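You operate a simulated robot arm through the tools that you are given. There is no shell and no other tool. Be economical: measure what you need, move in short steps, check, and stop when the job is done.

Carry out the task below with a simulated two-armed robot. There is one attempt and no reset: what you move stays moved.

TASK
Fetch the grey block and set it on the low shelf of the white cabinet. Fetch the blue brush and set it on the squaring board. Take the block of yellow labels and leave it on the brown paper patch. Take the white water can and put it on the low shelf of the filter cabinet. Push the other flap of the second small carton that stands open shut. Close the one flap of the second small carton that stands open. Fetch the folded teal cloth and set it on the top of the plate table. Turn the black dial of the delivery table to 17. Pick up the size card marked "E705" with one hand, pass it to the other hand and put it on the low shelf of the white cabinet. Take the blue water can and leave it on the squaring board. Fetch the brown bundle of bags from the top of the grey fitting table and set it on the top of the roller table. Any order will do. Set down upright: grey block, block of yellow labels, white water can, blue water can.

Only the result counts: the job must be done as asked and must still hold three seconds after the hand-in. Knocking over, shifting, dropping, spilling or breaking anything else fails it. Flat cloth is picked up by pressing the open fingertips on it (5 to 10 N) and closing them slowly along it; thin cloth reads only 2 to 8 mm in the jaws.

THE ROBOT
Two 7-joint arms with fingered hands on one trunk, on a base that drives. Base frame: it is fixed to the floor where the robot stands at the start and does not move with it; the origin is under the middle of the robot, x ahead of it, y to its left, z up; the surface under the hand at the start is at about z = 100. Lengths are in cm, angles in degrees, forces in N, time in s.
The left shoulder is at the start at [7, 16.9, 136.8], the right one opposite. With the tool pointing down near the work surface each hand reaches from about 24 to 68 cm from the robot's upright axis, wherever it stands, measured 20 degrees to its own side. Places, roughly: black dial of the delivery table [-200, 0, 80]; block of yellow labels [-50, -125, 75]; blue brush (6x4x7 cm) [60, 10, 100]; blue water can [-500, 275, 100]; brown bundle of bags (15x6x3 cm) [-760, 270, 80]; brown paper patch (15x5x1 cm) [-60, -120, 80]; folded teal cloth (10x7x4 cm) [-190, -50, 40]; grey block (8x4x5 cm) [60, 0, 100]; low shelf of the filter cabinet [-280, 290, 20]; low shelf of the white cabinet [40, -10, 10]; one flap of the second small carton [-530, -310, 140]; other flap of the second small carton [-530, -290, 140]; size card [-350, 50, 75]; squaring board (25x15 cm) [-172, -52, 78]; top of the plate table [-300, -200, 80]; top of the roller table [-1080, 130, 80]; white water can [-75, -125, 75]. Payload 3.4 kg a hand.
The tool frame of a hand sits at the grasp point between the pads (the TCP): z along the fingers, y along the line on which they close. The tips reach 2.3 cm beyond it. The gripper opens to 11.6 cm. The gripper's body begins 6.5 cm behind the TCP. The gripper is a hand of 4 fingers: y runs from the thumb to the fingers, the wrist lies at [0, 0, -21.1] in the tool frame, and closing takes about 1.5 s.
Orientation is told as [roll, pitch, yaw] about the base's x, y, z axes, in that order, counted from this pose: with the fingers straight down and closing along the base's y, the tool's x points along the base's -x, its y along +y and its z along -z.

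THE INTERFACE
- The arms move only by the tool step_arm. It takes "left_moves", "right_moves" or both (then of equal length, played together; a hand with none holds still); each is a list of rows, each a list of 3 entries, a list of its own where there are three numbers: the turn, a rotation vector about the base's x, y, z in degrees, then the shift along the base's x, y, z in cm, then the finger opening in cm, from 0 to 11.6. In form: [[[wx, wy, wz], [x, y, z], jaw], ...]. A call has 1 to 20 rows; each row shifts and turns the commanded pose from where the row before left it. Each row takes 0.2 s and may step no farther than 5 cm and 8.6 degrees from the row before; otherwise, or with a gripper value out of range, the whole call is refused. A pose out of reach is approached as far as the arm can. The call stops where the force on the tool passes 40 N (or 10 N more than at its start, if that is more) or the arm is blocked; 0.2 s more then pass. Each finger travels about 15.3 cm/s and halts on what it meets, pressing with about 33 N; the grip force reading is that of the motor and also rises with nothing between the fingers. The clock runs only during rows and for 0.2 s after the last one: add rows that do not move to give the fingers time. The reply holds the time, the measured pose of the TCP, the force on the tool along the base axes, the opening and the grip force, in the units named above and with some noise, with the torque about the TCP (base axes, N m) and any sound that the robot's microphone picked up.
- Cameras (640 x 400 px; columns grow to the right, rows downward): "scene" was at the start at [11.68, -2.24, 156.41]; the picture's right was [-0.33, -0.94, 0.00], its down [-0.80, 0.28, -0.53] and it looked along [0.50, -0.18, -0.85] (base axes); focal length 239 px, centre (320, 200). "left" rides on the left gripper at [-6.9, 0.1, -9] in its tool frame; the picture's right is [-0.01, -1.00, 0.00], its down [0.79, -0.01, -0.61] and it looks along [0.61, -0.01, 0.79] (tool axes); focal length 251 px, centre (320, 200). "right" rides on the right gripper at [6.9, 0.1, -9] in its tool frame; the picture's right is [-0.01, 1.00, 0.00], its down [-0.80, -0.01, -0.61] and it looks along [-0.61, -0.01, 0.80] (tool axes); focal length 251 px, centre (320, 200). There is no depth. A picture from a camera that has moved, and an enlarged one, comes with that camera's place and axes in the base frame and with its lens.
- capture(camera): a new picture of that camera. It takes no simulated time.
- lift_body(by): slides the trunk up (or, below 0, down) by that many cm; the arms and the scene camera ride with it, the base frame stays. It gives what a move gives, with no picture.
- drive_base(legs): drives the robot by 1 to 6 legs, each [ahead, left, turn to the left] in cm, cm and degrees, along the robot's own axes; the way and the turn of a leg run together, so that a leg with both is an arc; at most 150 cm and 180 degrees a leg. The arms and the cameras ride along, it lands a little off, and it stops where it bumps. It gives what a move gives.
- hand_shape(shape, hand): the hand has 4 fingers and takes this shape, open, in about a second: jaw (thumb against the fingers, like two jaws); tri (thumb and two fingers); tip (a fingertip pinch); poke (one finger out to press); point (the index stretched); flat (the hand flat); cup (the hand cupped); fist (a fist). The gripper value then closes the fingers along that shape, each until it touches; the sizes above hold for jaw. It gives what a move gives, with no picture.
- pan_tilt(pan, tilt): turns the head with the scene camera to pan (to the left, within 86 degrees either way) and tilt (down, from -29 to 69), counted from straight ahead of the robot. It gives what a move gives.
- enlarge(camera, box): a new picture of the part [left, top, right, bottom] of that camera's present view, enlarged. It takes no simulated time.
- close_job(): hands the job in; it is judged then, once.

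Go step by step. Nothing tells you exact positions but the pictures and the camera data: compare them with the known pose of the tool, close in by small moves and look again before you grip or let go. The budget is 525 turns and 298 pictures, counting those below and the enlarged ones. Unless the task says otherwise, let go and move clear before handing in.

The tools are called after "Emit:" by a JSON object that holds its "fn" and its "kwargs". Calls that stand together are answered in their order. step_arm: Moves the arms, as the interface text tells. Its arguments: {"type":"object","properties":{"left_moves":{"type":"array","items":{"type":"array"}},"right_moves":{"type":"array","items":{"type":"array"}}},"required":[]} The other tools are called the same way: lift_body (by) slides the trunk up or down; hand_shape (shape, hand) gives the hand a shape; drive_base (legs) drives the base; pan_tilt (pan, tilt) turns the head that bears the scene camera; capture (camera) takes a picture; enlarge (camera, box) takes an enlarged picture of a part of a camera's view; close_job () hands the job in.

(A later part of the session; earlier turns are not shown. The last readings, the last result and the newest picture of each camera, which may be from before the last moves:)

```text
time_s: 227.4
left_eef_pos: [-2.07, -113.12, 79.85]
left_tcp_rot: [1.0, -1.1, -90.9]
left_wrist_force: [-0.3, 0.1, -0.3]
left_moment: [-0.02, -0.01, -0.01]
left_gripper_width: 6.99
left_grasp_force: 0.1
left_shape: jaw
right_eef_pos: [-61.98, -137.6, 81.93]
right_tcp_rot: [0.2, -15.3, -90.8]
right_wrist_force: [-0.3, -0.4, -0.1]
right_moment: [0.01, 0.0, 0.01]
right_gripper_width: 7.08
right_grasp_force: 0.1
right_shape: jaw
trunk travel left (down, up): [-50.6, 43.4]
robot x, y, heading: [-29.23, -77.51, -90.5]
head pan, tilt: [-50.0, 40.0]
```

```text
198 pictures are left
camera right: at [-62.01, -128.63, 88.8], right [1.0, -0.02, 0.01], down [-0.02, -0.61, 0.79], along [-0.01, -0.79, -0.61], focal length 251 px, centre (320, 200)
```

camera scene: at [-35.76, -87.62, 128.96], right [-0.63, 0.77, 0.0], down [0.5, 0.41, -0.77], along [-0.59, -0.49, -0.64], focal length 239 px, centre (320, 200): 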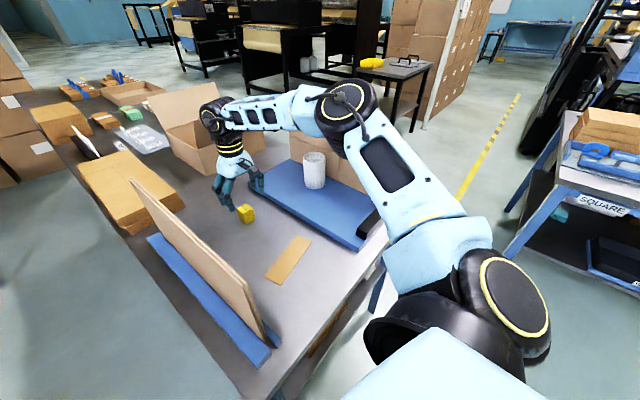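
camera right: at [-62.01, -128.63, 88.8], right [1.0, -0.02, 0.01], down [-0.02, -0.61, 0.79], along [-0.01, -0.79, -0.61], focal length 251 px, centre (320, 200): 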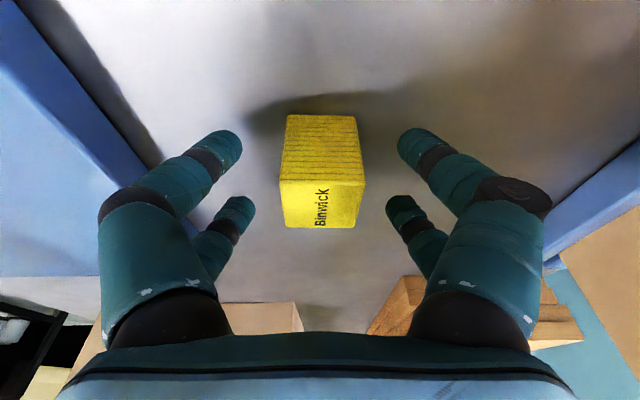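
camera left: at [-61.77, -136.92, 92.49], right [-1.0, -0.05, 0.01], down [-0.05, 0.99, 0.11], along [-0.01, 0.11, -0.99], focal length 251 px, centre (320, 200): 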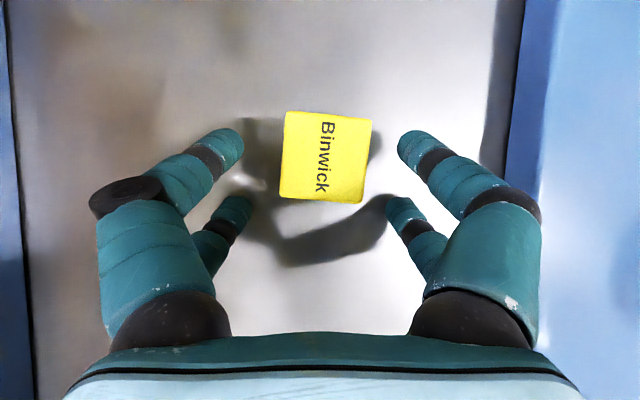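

Emit:
{"fn": "step_arm", "kwargs": {"right_moves": [[[0, 0, 0], [0, 0, -0.7], 7], [[0, 0, 0], [0, 0, 0], 5], [[0, 0, 0], [0, 0, 0], 4], [[0, 0, 0], [0, 0, 0], 3], [[0, 0, 0], [0, 0, 0], 2], [[0, 0, 0], [0, 0, 0], 1.5], [[0, 0, 0], [0, 0, 0], 1.5], [[0, 0, 0], [0, 0, 0], 1.5]]}}

Emit:
{"fn": "capture", "kwargs": {"camera": "right"}}

```text
time_s: 229.2
left_eef_pos: [-2.06, -113.11, 79.74]
left_tcp_rot: [0.8, -1.0, -90.9]
left_wrist_force: [0.5, 0.8, 0.0]
left_moment: [-0.03, -0.02, -0.02]
left_gripper_width: 6.96
left_grasp_force: 0.0
left_shape: jaw
right_eef_pos: [-61.95, -137.55, 81.16]
right_tcp_rot: [0.4, -15.4, -90.8]
right_wrist_force: [-0.3, 0.1, 2.0]
right_moment: [0.06, 0.0, -0.01]
right_gripper_width: 2.23
right_grasp_force: 33.3
right_shape: jaw
trunk travel left (down, up): [-50.6, 43.4]
robot x, y, heading: [-29.24, -77.35, -90.7]
head pan, tilt: [-50.0, 40.0]
```

```text
197 pictures are left
camera right: at [-62.01, -128.64, 88.1], right [1.0, -0.02, 0.01], down [-0.02, -0.61, 0.79], along [-0.01, -0.79, -0.61], focal length 251 px, centre (320, 200)
```

right: 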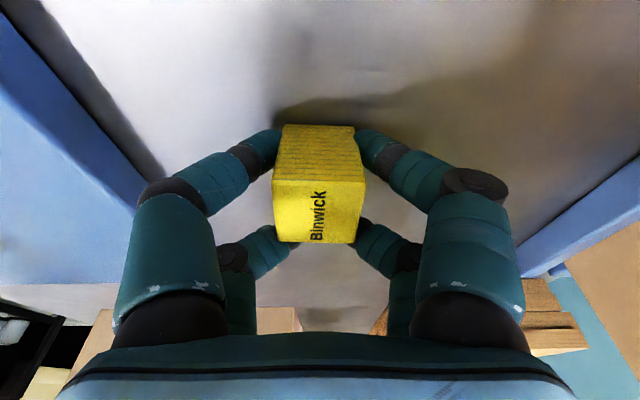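

Emit:
{"fn": "step_arm", "kwargs": {"right_moves": [[[0, 0, 0], [0, 0, 2], 1.5], [[0, 0, 0], [0, 0, 4], 1.5], [[0, 0, 0], [0.5, 4.5, 0], 1.5], [[0, 0, 0], [0.5, 4.5, 0], 1.5], [[0, 0, 0], [0.5, 4.5, 0], 1.5], [[0, 0, 0], [0.3, 4.5, 0], 1.5], [[0, 0, 0], [0, 0, 0], 1.5]]}}

Emit:
{"fn": "capture", "kwargs": {"camera": "right"}}

Emit:
{"fn": "capture", "kwargs": {"camera": "scene"}}

```text
time_s: 230.8
left_eef_pos: [-2.15, -113.23, 79.75]
left_tcp_rot: [0.9, -1.0, -90.8]
left_wrist_force: [-0.5, -0.3, -0.5]
left_moment: [0.03, -0.03, 0.02]
left_gripper_width: 6.95
left_grasp_force: 0.0
left_shape: jaw
right_eef_pos: [-60.08, -119.66, 87.3]
right_tcp_rot: [0.4, -15.3, -90.8]
right_wrist_force: [0.4, -0.7, 0.0]
right_moment: [0.01, 0.01, -0.03]
right_gripper_width: 2.21
right_grasp_force: 32.7
right_shape: jaw
trunk travel left (down, up): [-50.6, 43.4]
robot x, y, heading: [-29.21, -77.07, -90.7]
head pan, tilt: [-50.0, 40.0]
```

```text
196 pictures are left
camera right: at [-60.18, -110.71, 94.16], right [1.0, -0.02, 0.01], down [-0.02, -0.61, 0.79], along [-0.01, -0.79, -0.61], focal length 251 px, centre (320, 200)
```

right: 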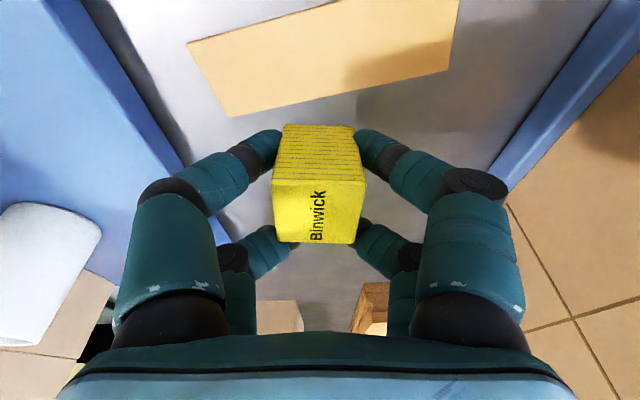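

```text
195 pictures are left
camera scene: at [-35.77, -87.73, 121.95], right [-0.63, 0.77, 0.0], down [0.5, 0.41, -0.77], along [-0.59, -0.48, -0.64], focal length 239 px, centre (320, 200)
```

scene: 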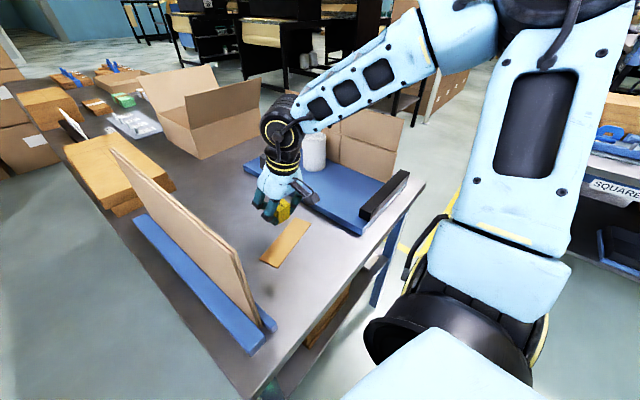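

Patch centre ≈ [-60, -117.3], rotated ~12°. Move over it, rotate 8°, lower to contact.

Emit:
{"fn": "step_arm", "kwargs": {"right_moves": [[[0, 0, 8], [0.1, 2.35, 0], 1.5], [[0, 0, 0], [0, 0, -2.5], 1.5], [[0, 0, 0], [0, 0, -1.5], 1.5], [[0, 0, 0], [0, 0, -0.6], 1.5], [[0, 0, 0], [0, 0, -0.6], 1.5], [[0, 0, 0], [0, 0, -0.5], 1.5], [[0, 0, 0], [0, 0, 0], 1.5]]}}

Emit:
{"fn": "capture", "kwargs": {"camera": "right"}}

```text
time_s: 232.4
left_eef_pos: [-2.08, -113.2, 79.76]
left_tcp_rot: [0.9, -1.1, -90.8]
left_wrist_force: [-0.3, -0.3, 1.0]
left_moment: [-0.01, 0.0, -0.03]
left_gripper_width: 6.96
left_grasp_force: 0.1
left_shape: jaw
right_eef_pos: [-60.21, -117.32, 81.59]
right_tcp_rot: [0.3, -15.3, -82.9]
right_wrist_force: [-0.6, 0.3, -0.1]
right_moment: [-0.02, 0.01, 0.0]
right_gripper_width: 2.23
right_grasp_force: 32.9
right_shape: jaw
trunk travel left (down, up): [-50.6, 43.4]
robot x, y, heading: [-29.38, -77.26, -90.9]
head pan, tilt: [-50.0, 40.0]
```

```text
194 pictures are left
camera right: at [-61.37, -108.37, 88.42], right [0.99, 0.12, 0.01], down [0.07, -0.6, 0.79], along [0.1, -0.79, -0.61], focal length 251 px, centre (320, 200)
```

right: 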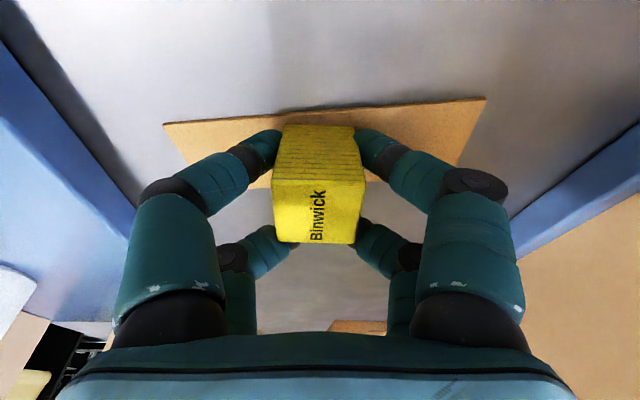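

Emit:
{"fn": "step_arm", "kwargs": {"right_moves": [[[0, 0, 0], [0, 0, -0.3], 1.5], [[0, 0, 0], [0, 0, -0.3], 1.5], [[0, 0, 0], [0, 0, 0], 1.5]]}}

```text
time_s: 233.4
left_eef_pos: [-2.0, -112.99, 79.87]
left_tcp_rot: [0.8, -1.2, -90.8]
left_wrist_force: [0.4, 0.5, -0.9]
left_moment: [-0.02, 0.02, 0.01]
left_gripper_width: 6.96
left_grasp_force: 0.1
left_shape: jaw
right_eef_pos: [-60.07, -117.31, 81.36]
right_tcp_rot: [0.0, -16.0, -82.5]
right_wrist_force: [0.7, 1.2, 24.2]
right_moment: [0.49, 0.26, 0.0]
right_gripper_width: 2.26
right_grasp_force: 32.9
right_shape: jaw
trunk travel left (down, up): [-50.6, 43.4]
robot x, y, heading: [-28.98, -77.55, -90.8]
head pan, tilt: [-50.0, 40.0]
stopped in row 3 (right hand): the force on the tool passed its limit at 41 N (the readings are from after the stop); the commanded pose is now the measured one
```

Contact on the patch. Release and rise.

Emit:
{"fn": "step_arm", "kwargs": {"right_moves": [[[0, 0, 0], [0, 0, 0.2], 1.5], [[0, 0, 0], [0, 0, 0], 3], [[0, 0, 0], [0, 0, 0], 5], [[0, 0, 0], [0, 0, 0], 7], [[0, 0, 0], [0, 0, 0], 7], [[0, 0, 0], [0, 0, 3], 7], [[0, 0, 0], [0, 0, 4], 7], [[0, 0, 0], [0, 0, 4], 7]]}}

Emit:
{"fn": "capture", "kwargs": {"camera": "right"}}

```text
time_s: 235.2
left_eef_pos: [-1.98, -113.03, 79.66]
left_tcp_rot: [0.8, -1.0, -90.9]
left_wrist_force: [0.5, -0.1, -0.5]
left_moment: [-0.01, -0.01, 0.01]
left_gripper_width: 6.98
left_grasp_force: 0.0
left_shape: jaw
right_eef_pos: [-60.13, -117.47, 92.38]
right_tcp_rot: [0.2, -15.6, -82.6]
right_wrist_force: [-0.9, 0.0, -0.2]
right_moment: [0.0, 0.02, 0.04]
right_gripper_width: 6.93
right_grasp_force: 0.1
right_shape: jaw
trunk travel left (down, up): [-50.6, 43.4]
robot x, y, heading: [-29.46, -77.41, -90.6]
head pan, tilt: [-50.0, 40.0]
```

```text
193 pictures are left
camera right: at [-61.36, -108.4, 99.25], right [0.99, 0.12, 0.01], down [0.07, -0.6, 0.8], along [0.1, -0.79, -0.6], focal length 251 px, centre (320, 200)
```

right: 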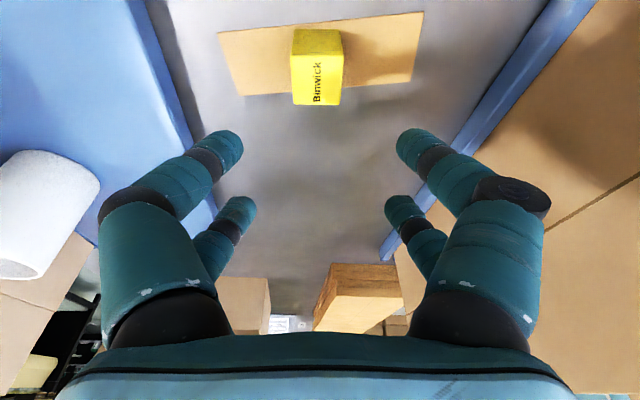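

Labels stand on the patch. Next the white can with the left arm from further right; raise the trunk so hands clear the panels, then shift.

Emit:
{"fn": "lift_body", "kwargs": {"by": 38}}

Emit:
{"fn": "step_arm", "kwargs": {"right_moves": [[[7.5, 0, 0], [0, 4, 0], 8], [[7.5, 0, 0], [0, 4, 0], 8], [[0, 0, 0], [0, 4, 0], 8]]}}

Emit:
{"fn": "drive_base", "kwargs": {"legs": [[-10, 0, 0], [0, -88, 0], [7, 0, 0]]}}

Emit:
{"fn": "pan_tilt", "kwargs": {"pan": 20, "tilt": 55}}

Emit:
{"fn": "capture", "kwargs": {"camera": "scene"}}

```text
time_s: 238.9
left_eef_pos: [-2.12, -113.18, 117.72]
left_tcp_rot: [1.0, -1.0, -90.9]
left_wrist_force: [-0.5, 0.1, 0.1]
left_moment: [-0.01, 0.01, -0.02]
left_gripper_width: 6.98
left_grasp_force: 0.1
left_shape: jaw
right_eef_pos: [-60.1, -117.38, 130.3]
right_tcp_rot: [0.2, -15.4, -82.7]
right_wrist_force: [0.4, -0.5, 0.5]
right_moment: [0.02, 0.05, -0.01]
right_gripper_width: 6.94
right_grasp_force: 0.1
right_shape: jaw
trunk travel left (down, up): [-88.6, 5.4]
robot x, y, heading: [-29.14, -77.08, -90.4]
head pan, tilt: [-50.0, 40.0]
```

```text
time_s: 239.7
left_eef_pos: [-2.07, -112.98, 117.75]
left_tcp_rot: [0.9, -1.0, -90.9]
left_wrist_force: [0.0, 0.5, 0.8]
left_moment: [-0.03, 0.03, 0.0]
left_gripper_width: 7.0
left_grasp_force: 0.1
left_shape: jaw
right_eef_pos: [-60.21, -105.19, 130.29]
right_tcp_rot: [2.1, -0.7, -83.0]
right_wrist_force: [0.1, -0.4, 0.1]
right_moment: [-0.03, 0.02, -0.01]
right_gripper_width: 7.96
right_grasp_force: 0.1
right_shape: jaw
trunk travel left (down, up): [-88.6, 5.4]
robot x, y, heading: [-29.52, -77.33, -90.7]
head pan, tilt: [-50.0, 40.0]
```

```text
time_s: 245.7
left_eef_pos: [-90.85, -108.21, 118.12]
left_tcp_rot: [0.7, -1.5, -91.4]
left_wrist_force: [-0.7, 0.2, 0.2]
left_moment: [-0.06, 0.0, 0.01]
left_gripper_width: 7.0
left_grasp_force: 0.2
left_shape: jaw
right_eef_pos: [-148.82, -99.95, 130.6]
right_tcp_rot: [1.9, -1.1, -83.4]
right_wrist_force: [0.9, -0.2, 0.8]
right_moment: [-0.04, -0.03, -0.05]
right_gripper_width: 7.92
right_grasp_force: 0.1
right_shape: jaw
trunk travel left (down, up): [-88.6, 5.4]
robot x, y, heading: [-117.66, -72.97, -91.3]
head pan, tilt: [-50.0, 40.0]
```

```text
time_s: 247.1
left_eef_pos: [-90.97, -109.0, 117.72]
left_tcp_rot: [0.8, -1.1, -91.4]
left_wrist_force: [0.6, 0.3, -0.2]
left_moment: [-0.03, 0.02, -0.05]
left_gripper_width: 6.94
left_grasp_force: 0.0
left_shape: jaw
right_eef_pos: [-149.02, -100.91, 130.27]
right_tcp_rot: [2.1, -0.6, -83.4]
right_wrist_force: [-0.2, 0.3, 0.5]
right_moment: [0.01, 0.01, -0.02]
right_gripper_width: 7.98
right_grasp_force: 0.1
right_shape: jaw
trunk travel left (down, up): [-88.6, 5.4]
robot x, y, heading: [-118.02, -73.1, -91.0]
head pan, tilt: [20.0, 55.0]
```

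```text
192 pictures are left
camera scene: at [-115.43, -84.72, 157.9], right [-0.95, -0.32, 0.0], down [-0.26, 0.78, -0.57], along [0.19, -0.54, -0.82], focal length 239 px, centre (320, 200)
```

scene: 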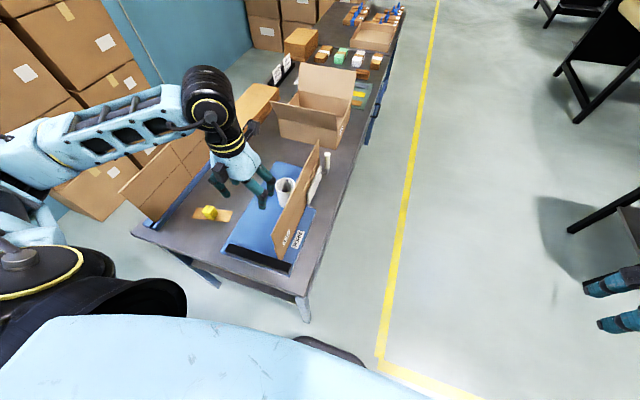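

Emit:
{"fn": "drive_base", "kwargs": {"legs": [[4, 0, 1]]}}

Emit:
{"fn": "step_arm", "kwargs": {"left_moves": [[[0, 0, 0], [1.4, -4, 0], 10.6], [[0, 0, 0], [1.4, -4, 0], 10.6], [[0, 0, 0], [1.4, -4, 0], 10.6], [[0, 0, 0], [1.3, -4, 0], 10.6], [[0, 0, 0], [0, -3, 0], 10.6], [[0, 0, 0], [0, 0, 0], 10.6]]}}

Emit:
{"fn": "lift_body", "kwargs": {"by": -14}}

Emit:
{"fn": "capture", "kwargs": {"camera": "left"}}

Emit:
{"fn": "capture", "kwargs": {"camera": "scene"}}

```text
time_s: 248.0
left_eef_pos: [-90.32, -111.62, 118.11]
left_tcp_rot: [0.9, -1.4, -90.4]
left_wrist_force: [-0.4, 1.2, 0.0]
left_moment: [-0.03, 0.01, 0.0]
left_gripper_width: 6.96
left_grasp_force: 0.1
left_shape: jaw
right_eef_pos: [-148.44, -104.41, 130.54]
right_tcp_rot: [2.0, -1.1, -82.5]
right_wrist_force: [-0.5, 0.4, 0.2]
right_moment: [-0.07, 0.01, 0.0]
right_gripper_width: 7.95
right_grasp_force: 0.0
right_shape: jaw
trunk travel left (down, up): [-88.6, 5.4]
robot x, y, heading: [-118.02, -76.93, -90.1]
head pan, tilt: [20.0, 55.0]
```

```text
time_s: 249.4
left_eef_pos: [-84.69, -131.38, 117.8]
left_tcp_rot: [0.9, -1.1, -90.4]
left_wrist_force: [0.3, 0.5, -0.5]
left_moment: [-0.03, 0.01, 0.01]
left_gripper_width: 10.56
left_grasp_force: 0.1
left_shape: jaw
right_eef_pos: [-148.44, -105.19, 130.26]
right_tcp_rot: [2.2, -0.7, -82.3]
right_wrist_force: [0.2, 0.1, 0.2]
right_moment: [-0.02, 0.02, -0.01]
right_gripper_width: 7.97
right_grasp_force: 0.1
right_shape: jaw
trunk travel left (down, up): [-88.6, 5.4]
robot x, y, heading: [-117.86, -76.75, -90.2]
head pan, tilt: [20.0, 55.0]
```

```text
time_s: 251.0
left_eef_pos: [-84.78, -131.43, 103.82]
left_tcp_rot: [0.9, -1.0, -90.4]
left_wrist_force: [1.0, 1.4, 0.6]
left_moment: [0.02, 0.02, -0.02]
left_gripper_width: 10.59
left_grasp_force: 0.1
left_shape: jaw
right_eef_pos: [-148.52, -105.37, 116.2]
right_tcp_rot: [2.2, -0.6, -82.3]
right_wrist_force: [0.2, 0.7, 0.0]
right_moment: [-0.01, 0.02, -0.02]
right_gripper_width: 7.98
right_grasp_force: 0.1
right_shape: jaw
trunk travel left (down, up): [-74.6, 19.4]
robot x, y, heading: [-117.86, -76.76, -90.0]
head pan, tilt: [20.0, 55.0]
```

```text
191 pictures are left
camera left: at [-84.92, -138.22, 112.98], right [-1.0, 0.0, -0.01], down [-0.01, 0.81, 0.59], along [0.01, 0.59, -0.81], focal length 251 px, centre (320, 200)
```

left: 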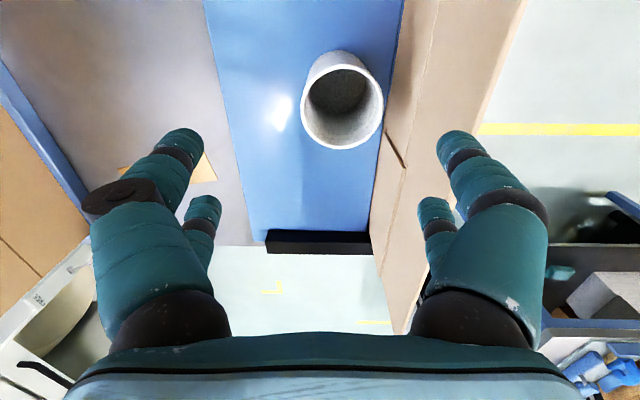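

```text
190 pictures are left
camera scene: at [-115.26, -88.58, 143.9], right [-0.94, -0.34, 0.0], down [-0.28, 0.77, -0.57], along [0.2, -0.54, -0.82], focal length 239 px, centre (320, 200)
```

scene: 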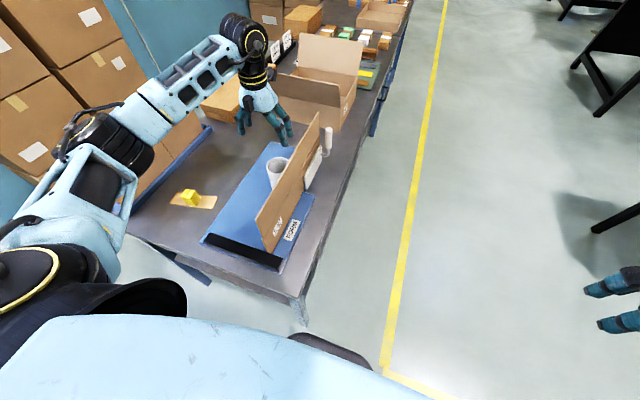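

The can (rim ≈ [-86.8, -131.4]) stands only ~3 cm from the right panel, so I turn the hand to close along y with its camera away from the panel.

Emit:
{"fn": "step_arm", "kwargs": {"left_moves": [[[0, 0, 8.2], [0, 0, 0], 10.6], [[0, 0, 8.2], [0, 0, 0], 10.6], [[0, 0, 8.2], [0, 0, 0], 10.6], [[0, 0, 8.2], [0, 0, 0], 10.6], [[0, 0, 8.2], [0, 0, 0], 10.6], [[0, 0, 8.2], [0, 0, 0], 10.6], [[0, 0, 8.2], [0, 0, 0], 10.6], [[0, 0, 8.2], [0, 0, 0], 10.6], [[0, 0, 8.2], [0, 0, 0], 10.6], [[0, 0, 8.2], [0, 0, 0], 10.6], [[0, 0, 8.2], [0, 0, 0], 10.6], [[0, 0, 0], [0, 0, 0], 10.6]]}}

Emit:
{"fn": "capture", "kwargs": {"camera": "left"}}

Emit:
{"fn": "capture", "kwargs": {"camera": "scene"}}

```text
time_s: 253.6
left_eef_pos: [-84.72, -131.43, 103.78]
left_tcp_rot: [0.8, -1.0, -0.1]
left_wrist_force: [-0.3, 0.3, -0.3]
left_moment: [-0.01, 0.02, -0.06]
left_gripper_width: 10.62
left_grasp_force: 0.0
left_shape: jaw
right_eef_pos: [-148.48, -105.44, 116.22]
right_tcp_rot: [2.1, -0.6, -82.4]
right_wrist_force: [-0.6, 0.4, 0.1]
right_moment: [0.01, 0.02, 0.0]
right_gripper_width: 7.96
right_grasp_force: 0.1
right_shape: jaw
trunk travel left (down, up): [-74.6, 19.4]
robot x, y, heading: [-117.71, -76.92, -90.0]
head pan, tilt: [20.0, 55.0]
```

```text
189 pictures are left
camera left: at [-78.14, -131.62, 112.97], right [0.01, -1.0, -0.02], down [-0.81, -0.02, 0.59], along [-0.59, 0.01, -0.81], focal length 251 px, centre (320, 200)
```

left: 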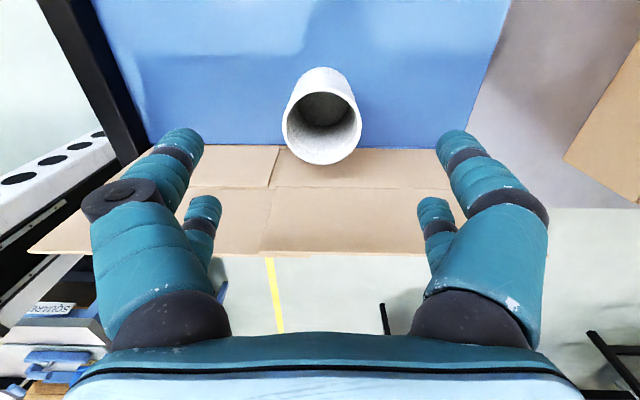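

```text
188 pictures are left
camera scene: at [-115.26, -88.6, 143.9], right [-0.94, -0.34, 0.0], down [-0.28, 0.77, -0.57], along [0.2, -0.54, -0.82], focal length 239 px, centre (320, 200)
```

scene: 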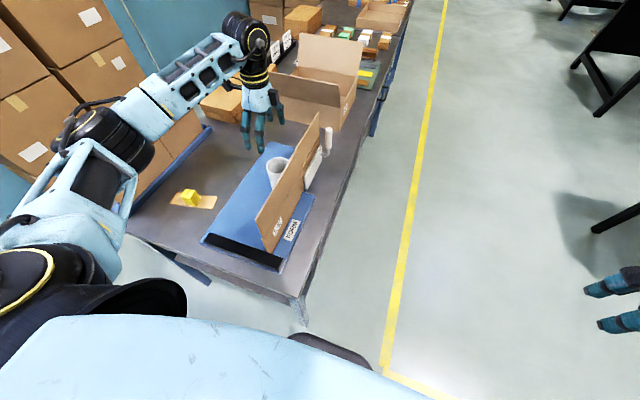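

Works. Can centre ≈ [-86.9, -131.5]. Align and go down.

Emit:
{"fn": "step_arm", "kwargs": {"left_moves": [[[0, 0, 0], [-2.1, -0.1, 0], 10.6], [[0, 0, 0], [0, 0, -4], 10.6], [[0, 0, 0], [0, 0, -4], 10.6], [[0, 0, 0], [0, 0, 0], 10.6]]}}

Emit:
{"fn": "capture", "kwargs": {"camera": "left"}}

```text
time_s: 254.6
left_eef_pos: [-86.95, -131.6, 95.85]
left_tcp_rot: [1.0, -1.1, -0.1]
left_wrist_force: [-0.4, -0.4, -0.1]
left_moment: [0.0, -0.03, 0.02]
left_gripper_width: 10.6
left_grasp_force: 0.0
left_shape: jaw
right_eef_pos: [-148.56, -105.27, 116.27]
right_tcp_rot: [2.0, -0.6, -82.4]
right_wrist_force: [0.1, 0.7, 0.0]
right_moment: [0.0, 0.04, -0.03]
right_gripper_width: 7.98
right_grasp_force: 0.0
right_shape: jaw
trunk travel left (down, up): [-74.6, 19.4]
robot x, y, heading: [-117.56, -76.78, -90.2]
head pan, tilt: [20.0, 55.0]
```

```text
187 pictures are left
camera left: at [-80.27, -131.71, 104.98], right [0.01, -1.0, -0.02], down [-0.81, -0.01, 0.59], along [-0.59, 0.01, -0.81], focal length 251 px, centre (320, 200)
```

left: 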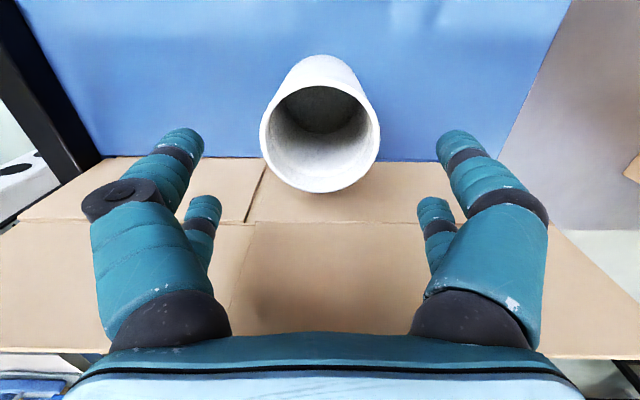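

Emit:
{"fn": "step_arm", "kwargs": {"left_moves": [[[0, 0, 0], [0.2, 0, -4], 10.6], [[0, 0, 0], [0, 0, -4], 10.6], [[0, 0, 0], [0, 0, -3], 10.6], [[0, 0, 0], [0, 0, 0], 10.6]]}}

Emit:
{"fn": "capture", "kwargs": {"camera": "left"}}

Emit:
{"fn": "capture", "kwargs": {"camera": "scene"}}

```text
time_s: 255.8
left_eef_pos: [-86.72, -131.62, 85.29]
left_tcp_rot: [0.2, -1.0, -0.1]
left_wrist_force: [1.1, 1.4, 22.1]
left_moment: [0.25, -0.11, 0.01]
left_gripper_width: 10.59
left_grasp_force: 0.1
left_shape: jaw
right_eef_pos: [-148.59, -104.98, 116.26]
right_tcp_rot: [2.1, -0.8, -82.4]
right_wrist_force: [0.6, 0.4, -0.7]
right_moment: [0.02, 0.04, -0.03]
right_gripper_width: 8.0
right_grasp_force: 0.1
right_shape: jaw
trunk travel left (down, up): [-74.6, 19.4]
robot x, y, heading: [-117.67, -76.65, -90.2]
head pan, tilt: [20.0, 55.0]
stopped in row 4 (left hand): the force on the tool passed its limit at 47 N (the readings are from after the stop); the commanded pose is now the measured one
```

```text
186 pictures are left
camera left: at [-80.08, -131.64, 94.56], right [0.01, -1.0, 0.0], down [-0.81, -0.01, 0.59], along [-0.59, 0.0, -0.81], focal length 251 px, centre (320, 200)
```

left: 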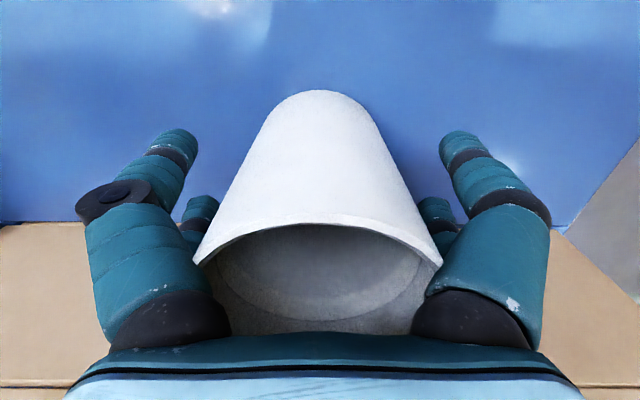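

```text
185 pictures are left
camera scene: at [-115.45, -88.09, 143.94], right [-0.94, -0.34, 0.0], down [-0.28, 0.77, -0.58], along [0.2, -0.54, -0.82], focal length 239 px, centre (320, 200)
```

scene: 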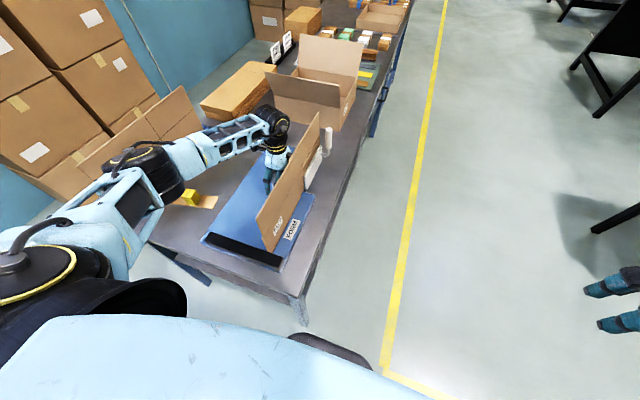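

Palm touched the rim. Rise 1 cm and close gently.

Emit:
{"fn": "step_arm", "kwargs": {"left_moves": [[[0, 0, 0], [0, 0, 1], 10.6], [[0, 0, 0], [0, 0, 0], 9], [[0, 0, 0], [0, 0, 0], 8], [[0, 0, 0], [0, 0, 0], 7], [[0, 0, 0], [0, 0, 0], 6], [[0, 0, 0], [0, 0, 0], 5.5], [[0, 0, 0], [0, 0, 0], 5.5], [[0, 0, 0], [0, 0, 0], 5.5]]}}

Emit:
{"fn": "capture", "kwargs": {"camera": "left"}}

```text
time_s: 257.6
left_eef_pos: [-86.59, -131.75, 86.02]
left_tcp_rot: [0.6, -1.0, -0.1]
left_wrist_force: [0.5, -0.5, -0.5]
left_moment: [0.02, 0.02, 0.02]
left_gripper_width: 5.17
left_grasp_force: 32.7
left_shape: jaw
right_eef_pos: [-148.43, -105.35, 116.26]
right_tcp_rot: [2.1, -0.7, -82.4]
right_wrist_force: [0.6, 0.1, 0.5]
right_moment: [0.02, 0.02, 0.01]
right_gripper_width: 7.95
right_grasp_force: 0.1
right_shape: jaw
trunk travel left (down, up): [-74.6, 19.4]
robot x, y, heading: [-118.09, -76.78, -90.0]
head pan, tilt: [20.0, 55.0]
```

```text
184 pictures are left
camera left: at [-79.96, -131.91, 95.17], right [0.01, -1.0, -0.01], down [-0.8, -0.01, 0.59], along [-0.59, 0.0, -0.8], focal length 251 px, centre (320, 200)
```

left: 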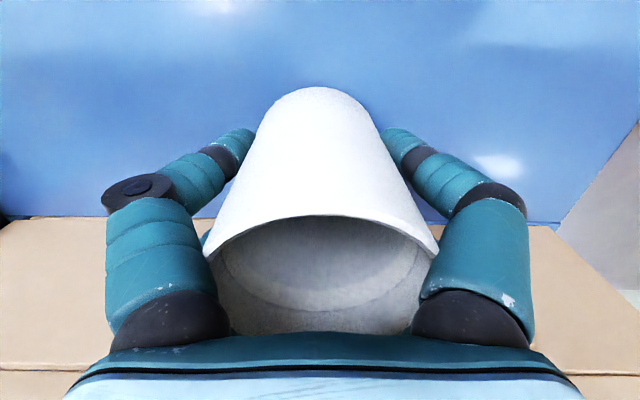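

Emit:
{"fn": "lift_body", "kwargs": {"by": 5}}

Emit:
{"fn": "capture", "kwargs": {"camera": "left"}}

Emit:
{"fn": "lift_body", "kwargs": {"by": 14}}

Emit:
{"fn": "capture", "kwargs": {"camera": "scene"}}

```text
time_s: 258.5
left_eef_pos: [-86.54, -131.84, 90.94]
left_tcp_rot: [0.6, -0.9, -0.1]
left_wrist_force: [0.1, -0.1, -0.7]
left_moment: [0.0, -0.02, 0.0]
left_gripper_width: 5.18
left_grasp_force: 33.2
left_shape: jaw
right_eef_pos: [-148.42, -105.39, 121.21]
right_tcp_rot: [2.0, -0.6, -82.3]
right_wrist_force: [0.2, 0.5, 0.2]
right_moment: [0.0, -0.01, 0.02]
right_gripper_width: 7.98
right_grasp_force: 0.0
right_shape: jaw
trunk travel left (down, up): [-79.6, 14.4]
robot x, y, heading: [-118.01, -76.5, -90.2]
head pan, tilt: [20.0, 55.0]
```

```text
183 pictures are left
camera left: at [-79.95, -131.95, 100.14], right [0.01, -1.0, -0.01], down [-0.8, -0.01, 0.59], along [-0.59, 0.0, -0.8], focal length 251 px, centre (320, 200)
```

left: 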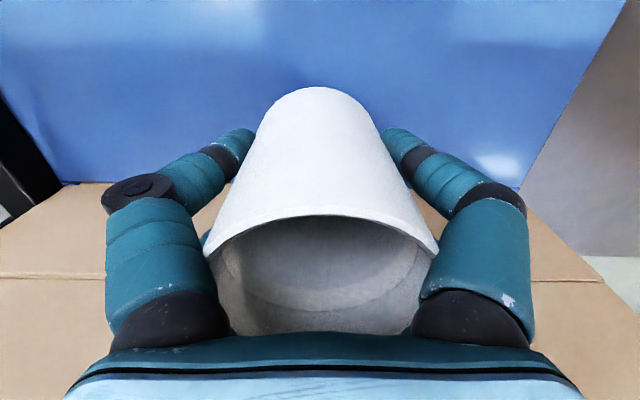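

```text
time_s: 260.2
left_eef_pos: [-86.6, -131.71, 104.97]
left_tcp_rot: [0.6, -1.0, 0.1]
left_wrist_force: [-0.1, -0.8, -1.8]
left_moment: [-0.04, -0.02, -0.01]
left_gripper_width: 5.16
left_grasp_force: 33.1
left_shape: jaw
right_eef_pos: [-148.55, -105.31, 135.18]
right_tcp_rot: [2.1, -0.6, -82.4]
right_wrist_force: [-0.2, -0.4, -0.1]
right_moment: [-0.01, 0.05, -0.02]
right_gripper_width: 7.94
right_grasp_force: 0.1
right_shape: jaw
trunk travel left (down, up): [-93.6, 0.4]
robot x, y, heading: [-117.58, -76.73, -89.7]
head pan, tilt: [20.0, 55.0]
```

```text
182 pictures are left
camera scene: at [-115.24, -88.62, 162.89], right [-0.94, -0.34, 0.0], down [-0.28, 0.77, -0.57], along [0.2, -0.54, -0.82], focal length 239 px, centre (320, 200)
```

scene: 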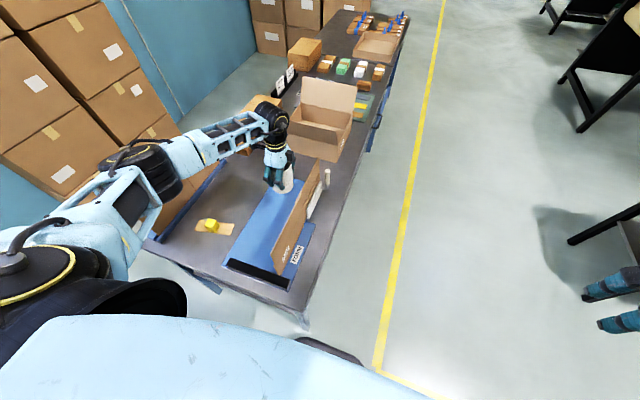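

Can is held upright. I back out into the open area and turn toward the filter cabinet side (+y) to look.

Emit:
{"fn": "drive_base", "kwargs": {"legs": [[-45, 0, 0], [-60, 25, 0], [-45, 0, 0], [0, 0, -140]]}}

Emit:
{"fn": "pan_tilt", "kwargs": {"pan": 0, "tilt": 20}}

Emit:
{"fn": "capture", "kwargs": {"camera": "scene"}}

```text
time_s: 274.2
left_eef_pos: [-152.69, 93.18, 104.95]
left_tcp_rot: [0.5, -0.9, -138.8]
left_wrist_force: [0.1, -0.3, -0.9]
left_moment: [-0.02, 0.01, -0.04]
left_gripper_width: 5.09
left_grasp_force: 33.1
left_shape: jaw
right_eef_pos: [-88.88, 114.17, 135.26]
right_tcp_rot: [2.0, -0.6, 139.0]
right_wrist_force: [1.1, -0.5, -0.2]
right_moment: [0.04, 0.01, -0.01]
right_gripper_width: 7.98
right_grasp_force: 0.0
right_shape: jaw
trunk travel left (down, up): [-93.6, 0.4]
robot x, y, heading: [-93.04, 72.51, 131.2]
head pan, tilt: [20.0, 55.0]
```

```text
time_s: 275.2
left_eef_pos: [-152.71, 93.15, 104.92]
left_tcp_rot: [0.6, -1.0, -138.9]
left_wrist_force: [0.0, -1.5, -1.6]
left_moment: [-0.02, -0.02, 0.02]
left_gripper_width: 5.11
left_grasp_force: 33.1
left_shape: jaw
right_eef_pos: [-88.72, 114.13, 135.22]
right_tcp_rot: [2.0, -0.6, 138.9]
right_wrist_force: [-0.3, -0.1, -0.5]
right_moment: [-0.02, -0.02, -0.01]
right_gripper_width: 7.96
right_grasp_force: 0.1
right_shape: jaw
trunk travel left (down, up): [-93.6, 0.4]
robot x, y, heading: [-93.02, 72.69, 131.1]
head pan, tilt: [0.0, 20.0]
```

```text
181 pictures are left
camera scene: at [-102.22, 83.37, 168.1], right [0.75, 0.66, 0.0], down [0.23, -0.26, -0.94], along [-0.62, 0.71, -0.34], focal length 239 px, centre (320, 200)
```

scene: 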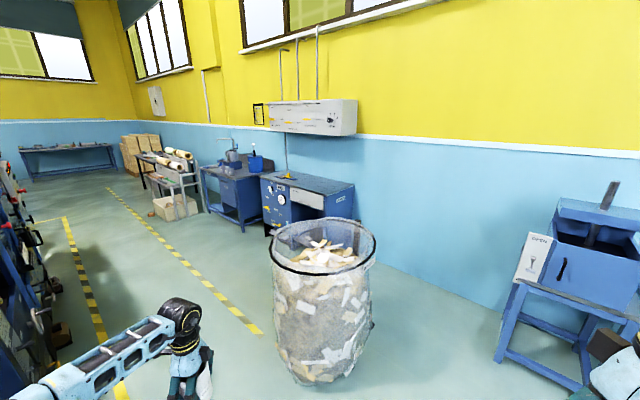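

The filter cabinet is the blue one with gauges beyond the waste bag. I drive along y≈100 (bag is low, arms pass above) and look again.

Emit:
{"fn": "drive_base", "kwargs": {"legs": [[0, 0, 49], [30, -28, 0], [110, 0, 0]]}}

Emit:
{"fn": "pan_tilt", "kwargs": {"pan": -40, "tilt": 30}}

Emit:
{"fn": "capture", "kwargs": {"camera": "scene"}}

```text
time_s: 285.2
left_eef_pos: [-287.58, 68.48, 105.07]
left_tcp_rot: [0.6, -1.1, -89.7]
left_wrist_force: [0.0, -0.3, -0.8]
left_moment: [0.0, -0.01, -0.04]
left_gripper_width: 5.05
left_grasp_force: 32.7
left_shape: jaw
right_eef_pos: [-261.57, 130.54, 135.22]
right_tcp_rot: [2.2, -0.8, -172.1]
right_wrist_force: [0.8, 0.2, 0.7]
right_moment: [0.0, 0.01, -0.02]
right_gripper_width: 7.94
right_grasp_force: 0.1
right_shape: jaw
trunk travel left (down, up): [-93.6, 0.4]
robot x, y, heading: [-232.91, 100.07, -179.7]
head pan, tilt: [0.0, 20.0]
```

```text
time_s: 286.2
left_eef_pos: [-287.77, 68.44, 104.92]
left_tcp_rot: [0.6, -0.8, -89.8]
left_wrist_force: [0.1, -0.2, -0.6]
left_moment: [0.02, -0.01, -0.03]
left_gripper_width: 5.07
left_grasp_force: 33.3
left_shape: jaw
right_eef_pos: [-261.56, 130.48, 135.19]
right_tcp_rot: [2.2, -0.6, -172.0]
right_wrist_force: [-0.3, 0.2, 0.8]
right_moment: [-0.01, 0.04, -0.02]
right_gripper_width: 7.94
right_grasp_force: 0.0
right_shape: jaw
trunk travel left (down, up): [-93.6, 0.4]
robot x, y, heading: [-232.95, 99.85, -179.5]
head pan, tilt: [-40.0, 30.0]
```

```text
180 pictures are left
camera scene: at [-244.77, 105.91, 166.5], right [0.64, 0.77, 0.0], down [0.38, -0.32, -0.87], along [-0.67, 0.55, -0.5], focal length 239 px, centre (320, 200)
```

scene: 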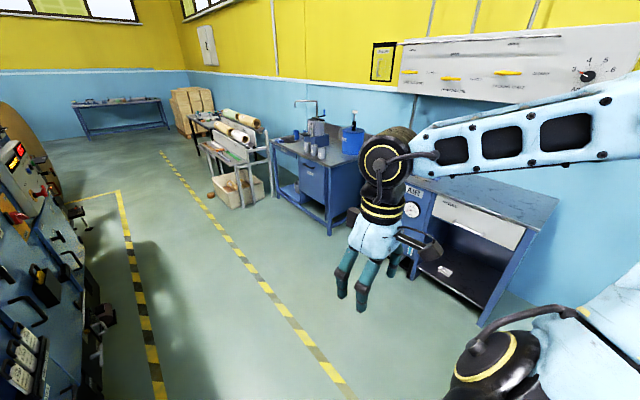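

The filter cabinet's open bay faces -y: front at y≈267, x -325…-250, shelf z≈17, drawer bottom ≈ 70. I turn to face it and lower the trunk before entering.

Emit:
{"fn": "drive_base", "kwargs": {"legs": [[0, 0, -90], [0, 27, 0], [75, 0, 0]]}}

Emit:
{"fn": "lift_body", "kwargs": {"by": -40}}

Emit:
{"fn": "pan_tilt", "kwargs": {"pan": 10, "tilt": 35}}

Emit:
{"fn": "capture", "kwargs": {"camera": "scene"}}

```text
time_s: 295.6
left_eef_pos: [-292.55, 229.31, 105.03]
left_tcp_rot: [0.6, -1.1, -179.4]
left_wrist_force: [0.1, -0.5, 0.2]
left_moment: [0.02, 0.0, 0.0]
left_gripper_width: 5.05
left_grasp_force: 33.0
left_shape: jaw
right_eef_pos: [-230.42, 203.7, 135.16]
right_tcp_rot: [2.1, -0.7, 98.4]
right_wrist_force: [-0.2, -0.7, -0.1]
right_moment: [0.02, 0.0, 0.0]
right_gripper_width: 7.95
right_grasp_force: 0.1
right_shape: jaw
trunk travel left (down, up): [-93.6, 0.4]
robot x, y, heading: [-260.66, 174.6, 90.5]
head pan, tilt: [-40.0, 30.0]
```

```text
time_s: 299.5
left_eef_pos: [-292.55, 229.47, 64.99]
left_tcp_rot: [0.7, -1.0, -179.4]
left_wrist_force: [0.0, 0.3, -1.4]
left_moment: [0.02, 0.02, 0.01]
left_gripper_width: 5.01
left_grasp_force: 32.9
left_shape: jaw
right_eef_pos: [-230.29, 203.8, 95.24]
right_tcp_rot: [2.1, -0.6, 98.4]
right_wrist_force: [-0.2, 0.1, -0.3]
right_moment: [0.0, 0.01, 0.01]
right_gripper_width: 7.93
right_grasp_force: 0.0
right_shape: jaw
trunk travel left (down, up): [-53.6, 40.4]
robot x, y, heading: [-260.4, 174.53, 90.5]
head pan, tilt: [-40.0, 30.0]
```

```text
time_s: 300.6
left_eef_pos: [-292.49, 229.52, 64.83]
left_tcp_rot: [0.6, -1.0, -179.3]
left_wrist_force: [-0.3, 0.3, -0.6]
left_moment: [0.0, 0.02, -0.01]
left_gripper_width: 4.99
left_grasp_force: 33.8
left_shape: jaw
right_eef_pos: [-230.4, 203.82, 95.2]
right_tcp_rot: [2.0, -0.6, 98.4]
right_wrist_force: [0.2, -0.2, -0.4]
right_moment: [-0.02, 0.01, 0.03]
right_gripper_width: 7.95
right_grasp_force: 0.1
right_shape: jaw
trunk travel left (down, up): [-53.6, 40.4]
robot x, y, heading: [-260.53, 174.53, 90.7]
head pan, tilt: [10.0, 35.0]
```

```text
179 pictures are left
camera scene: at [-262.08, 188.65, 125.72], right [0.98, 0.18, 0.0], down [0.11, -0.56, -0.82], along [-0.15, 0.8, -0.57], focal length 239 px, centre (320, 200)
```

scene: 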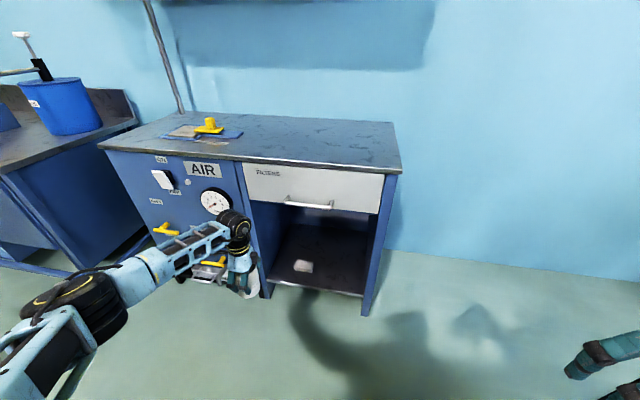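

The forearm comes too much from the side (valves on the left panel). I turn the hand back to the −90° posture and extend it more, so the forearm comes from the front.

Emit:
{"fn": "step_arm", "kwargs": {"left_moves": [[[0, 0, -8.2], [0, 0, 0], 5], [[0, 0, -8.2], [0, 0, 0], 5], [[0, 0, -8.2], [0, 0, 0], 5], [[0, 0, -8.2], [0, 0, 0], 5], [[0, 0, -8.2], [0, 0, 0], 5], [[0, 0, -8.2], [0, 0, 0], 5], [[0, 0, -8.2], [0, 0, 0], 5], [[0, 0, -8.2], [0, 0, 0], 5], [[0, 0, -8.2], [0, 0, 0], 5], [[0, 0, -8.2], [0, 0, 0], 5], [[0, 0, -8.2], [0, 0, 0], 5]]}}

Emit:
{"fn": "step_arm", "kwargs": {"left_moves": [[[0, 0, -8.2], [1, 0.5, 0], 5], [[0, 0, -8.2], [1, 0.5, 0], 5], [[0, 0, -8.2], [1, 0.5, 0], 5], [[0, 0, -8.2], [1, 0.5, 0], 5], [[0, 0, -8.2], [1, 0.5, 0], 5], [[0, 0, -8.2], [1, 0.5, 0], 5], [[0, 0, -8.2], [1, 0.5, 0], 5], [[0, 0, -8.2], [1, 0.5, 0], 5], [[0, 0, -8.2], [1, 0.5, 0], 5], [[0, 0, -8.2], [1, 0.5, 0], 5], [[0, 0, -7], [0, 0.5, 0], 5]]}}

Emit:
{"fn": "capture", "kwargs": {"camera": "scene"}}

```text
time_s: 303.0
left_eef_pos: [-292.65, 229.39, 64.96]
left_tcp_rot: [0.6, -1.0, 90.4]
left_wrist_force: [-0.2, -0.2, -1.8]
left_moment: [0.03, 0.0, -0.01]
left_gripper_width: 4.99
left_grasp_force: 33.0
left_shape: jaw
right_eef_pos: [-230.32, 203.88, 95.12]
right_tcp_rot: [2.1, -0.6, 98.5]
right_wrist_force: [-0.3, 0.5, -0.4]
right_moment: [-0.01, 0.0, -0.01]
right_gripper_width: 7.99
right_grasp_force: 0.0
right_shape: jaw
trunk travel left (down, up): [-53.6, 40.4]
robot x, y, heading: [-260.21, 174.91, 90.4]
head pan, tilt: [10.0, 35.0]
```

```text
time_s: 305.4
left_eef_pos: [-282.6, 234.91, 65.09]
left_tcp_rot: [0.6, -0.8, 1.4]
left_wrist_force: [-0.2, 0.4, -0.4]
left_moment: [-0.02, 0.02, -0.02]
left_gripper_width: 4.98
left_grasp_force: 33.2
left_shape: jaw
right_eef_pos: [-230.33, 203.83, 95.26]
right_tcp_rot: [2.1, -0.7, 98.4]
right_wrist_force: [0.9, -0.6, -0.4]
right_moment: [-0.02, -0.01, 0.01]
right_gripper_width: 7.97
right_grasp_force: 0.0
right_shape: jaw
trunk travel left (down, up): [-53.6, 40.4]
robot x, y, heading: [-260.31, 174.72, 90.6]
head pan, tilt: [10.0, 35.0]
```

```text
178 pictures are left
camera scene: at [-262.08, 188.66, 125.72], right [0.98, 0.19, 0.0], down [0.11, -0.56, -0.82], along [-0.15, 0.8, -0.57], focal length 239 px, centre (320, 200)
```

scene: 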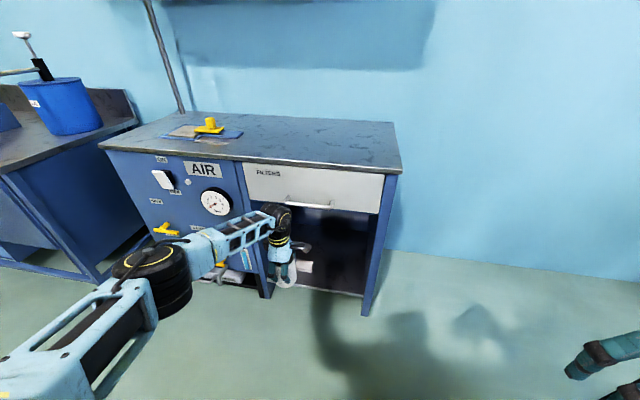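

I'll instead stand to the right and face the bay at heading 120°, so the forearm enters from the front.

Emit:
{"fn": "drive_base", "kwargs": {"legs": [[-8, 0, 0], [0, 0, 29.5], [12, -40, 0]]}}

Emit:
{"fn": "lift_body", "kwargs": {"by": -28}}

Emit:
{"fn": "pan_tilt", "kwargs": {"pan": 15, "tilt": 35}}

Emit:
{"fn": "capture", "kwargs": {"camera": "scene"}}

```text
time_s: 309.4
left_eef_pos: [-291.4, 228.87, 64.86]
left_tcp_rot: [0.4, -0.8, 28.5]
left_wrist_force: [1.0, 0.3, -0.2]
left_moment: [-0.02, 0.0, 0.01]
left_gripper_width: 5.0
left_grasp_force: 32.8
left_shape: jaw
right_eef_pos: [-230.72, 224.98, 95.06]
right_tcp_rot: [2.2, -0.5, 125.5]
right_wrist_force: [0.6, 0.1, 0.0]
right_moment: [-0.02, 0.0, -0.02]
right_gripper_width: 7.97
right_grasp_force: 0.1
right_shape: jaw
trunk travel left (down, up): [-53.6, 40.4]
robot x, y, heading: [-244.32, 185.32, 117.7]
head pan, tilt: [10.0, 35.0]
stopped in leg 3: the robot was blocked; the commanded pose is now the measured one
```

```text
time_s: 312.2
left_eef_pos: [-294.55, 228.74, 33.55]
left_tcp_rot: [-2.1, -1.3, 31.8]
left_wrist_force: [2.6, 2.5, -4.2]
left_moment: [-0.26, 0.16, 0.02]
left_gripper_width: 4.98
left_grasp_force: 32.8
left_shape: jaw
right_eef_pos: [-235.0, 229.44, 65.57]
right_tcp_rot: [2.4, 2.0, 128.9]
right_wrist_force: [-5.1, 3.8, -2.5]
right_moment: [-0.42, -0.48, 0.05]
right_gripper_width: 7.97
right_grasp_force: 0.0
right_shape: jaw
trunk travel left (down, up): [-25.6, 68.4]
robot x, y, heading: [-244.95, 187.55, 121.3]
head pan, tilt: [10.0, 35.0]
```

```text
time_s: 312.9
left_eef_pos: [-299.16, 227.12, 33.76]
left_tcp_rot: [-1.9, 2.4, 39.3]
left_wrist_force: [0.6, -0.2, -1.0]
left_moment: [0.01, 0.01, 0.01]
left_gripper_width: 4.99
left_grasp_force: 32.7
left_shape: jaw
right_eef_pos: [-233.28, 226.92, 64.14]
right_tcp_rot: [3.7, 8.4, 128.6]
right_wrist_force: [0.4, -1.1, -0.1]
right_moment: [-0.01, 0.03, 0.02]
right_gripper_width: 7.97
right_grasp_force: 0.0
right_shape: jaw
trunk travel left (down, up): [-25.6, 68.4]
robot x, y, heading: [-243.96, 186.52, 120.8]
head pan, tilt: [15.0, 35.0]
```

```text
177 pictures are left
camera scene: at [-257.54, 204.25, 97.04], right [0.7, 0.72, -0.02], down [0.45, -0.46, -0.76], along [-0.56, 0.52, -0.65], focal length 239 px, centre (320, 200)
```

scene: 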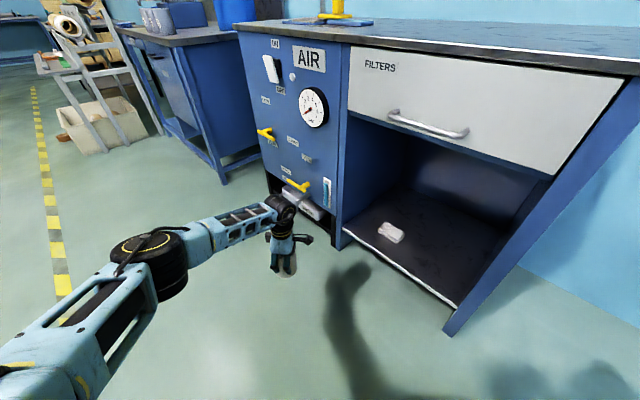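

The base has touched the waste bag and the right elbow came down on it. I raise the trunk again at once and look.

Emit:
{"fn": "lift_body", "kwargs": {"by": 28}}

Emit:
{"fn": "pan_tilt", "kwargs": {"pan": -70, "tilt": 45}}

Emit:
{"fn": "capture", "kwargs": {"camera": "scene"}}

```text
time_s: 313.2
left_eef_pos: [-305.62, 222.84, 36.57]
left_tcp_rot: [2.6, 5.5, 50.2]
left_wrist_force: [1.4, -4.0, 7.1]
left_moment: [0.25, 0.12, -0.08]
left_gripper_width: 4.96
left_grasp_force: 32.9
left_shape: jaw
right_eef_pos: [-234.17, 228.21, 65.07]
right_tcp_rot: [8.8, 7.4, 129.0]
right_wrist_force: [10.6, -0.6, -1.7]
right_moment: [0.05, 0.87, -0.15]
right_gripper_width: 7.97
right_grasp_force: 0.0
right_shape: jaw
trunk travel left (down, up): [-25.8, 68.2]
robot x, y, heading: [-243.39, 187.84, 124.1]
head pan, tilt: [15.0, 35.0]
stopped: the arm was blocked; the commanded pose is now the measured one
```

```text
time_s: 314.8
left_eef_pos: [-305.76, 220.11, 36.82]
left_tcp_rot: [2.6, 3.5, 51.4]
left_wrist_force: [0.7, -0.3, -0.4]
left_moment: [0.03, 0.04, -0.01]
left_gripper_width: 4.95
left_grasp_force: 33.1
left_shape: jaw
right_eef_pos: [-236.14, 228.35, 66.12]
right_tcp_rot: [5.4, 3.1, 132.4]
right_wrist_force: [-0.8, -0.1, -0.2]
right_moment: [-0.02, -0.11, -0.03]
right_gripper_width: 8.0
right_grasp_force: 0.1
right_shape: jaw
trunk travel left (down, up): [-25.8, 68.2]
robot x, y, heading: [-243.91, 188.6, 126.3]
head pan, tilt: [-70.0, 45.0]
```

```text
176 pictures are left
camera scene: at [-246.85, 203.88, 96.42], right [0.83, -0.55, 0.07], down [-0.36, -0.62, -0.7], along [0.43, 0.56, -0.71], focal length 239 px, centre (320, 200)
```

scene: 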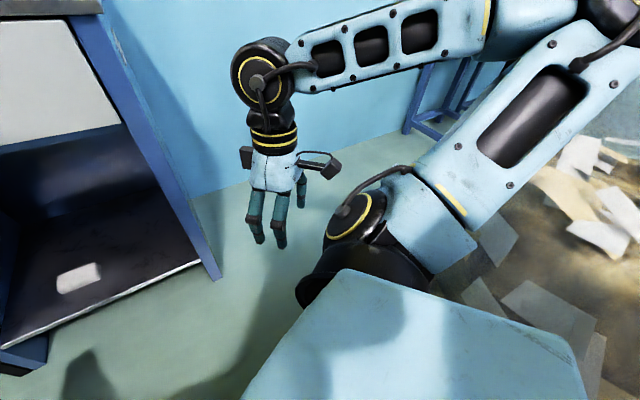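

Emit:
{"fn": "pan_tilt", "kwargs": {"pan": -86, "tilt": 25}}

Emit:
{"fn": "capture", "kwargs": {"camera": "scene"}}

```text
time_s: 315.7
left_eef_pos: [-302.18, 222.44, 36.92]
left_tcp_rot: [1.9, 1.8, 44.9]
left_wrist_force: [0.2, -0.2, -0.8]
left_moment: [-0.01, 0.01, 0.01]
left_gripper_width: 4.94
left_grasp_force: 33.4
left_shape: jaw
right_eef_pos: [-235.48, 227.28, 65.0]
right_tcp_rot: [3.4, 4.3, 133.8]
right_wrist_force: [0.4, 0.3, -0.8]
right_moment: [0.02, 0.0, -0.02]
right_gripper_width: 8.02
right_grasp_force: 0.0
right_shape: jaw
trunk travel left (down, up): [-25.8, 68.2]
robot x, y, heading: [-244.54, 188.97, 126.5]
head pan, tilt: [-85.9, 25.0]
```

```text
175 pictures are left
camera scene: at [-242.65, 201.55, 99.22], right [0.65, -0.76, 0.04], down [-0.3, -0.3, -0.91], along [0.7, 0.58, -0.42], focal length 239 px, centre (320, 200)
```

scene: 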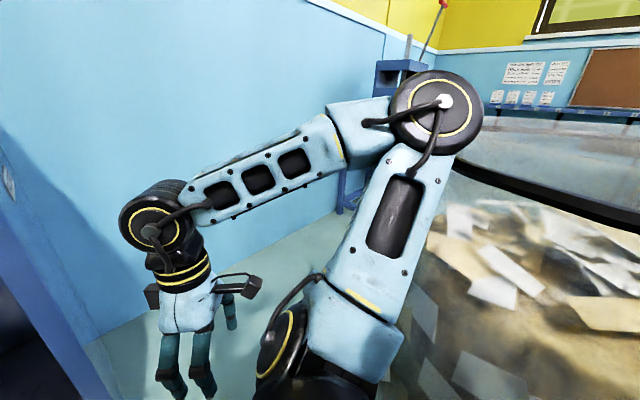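

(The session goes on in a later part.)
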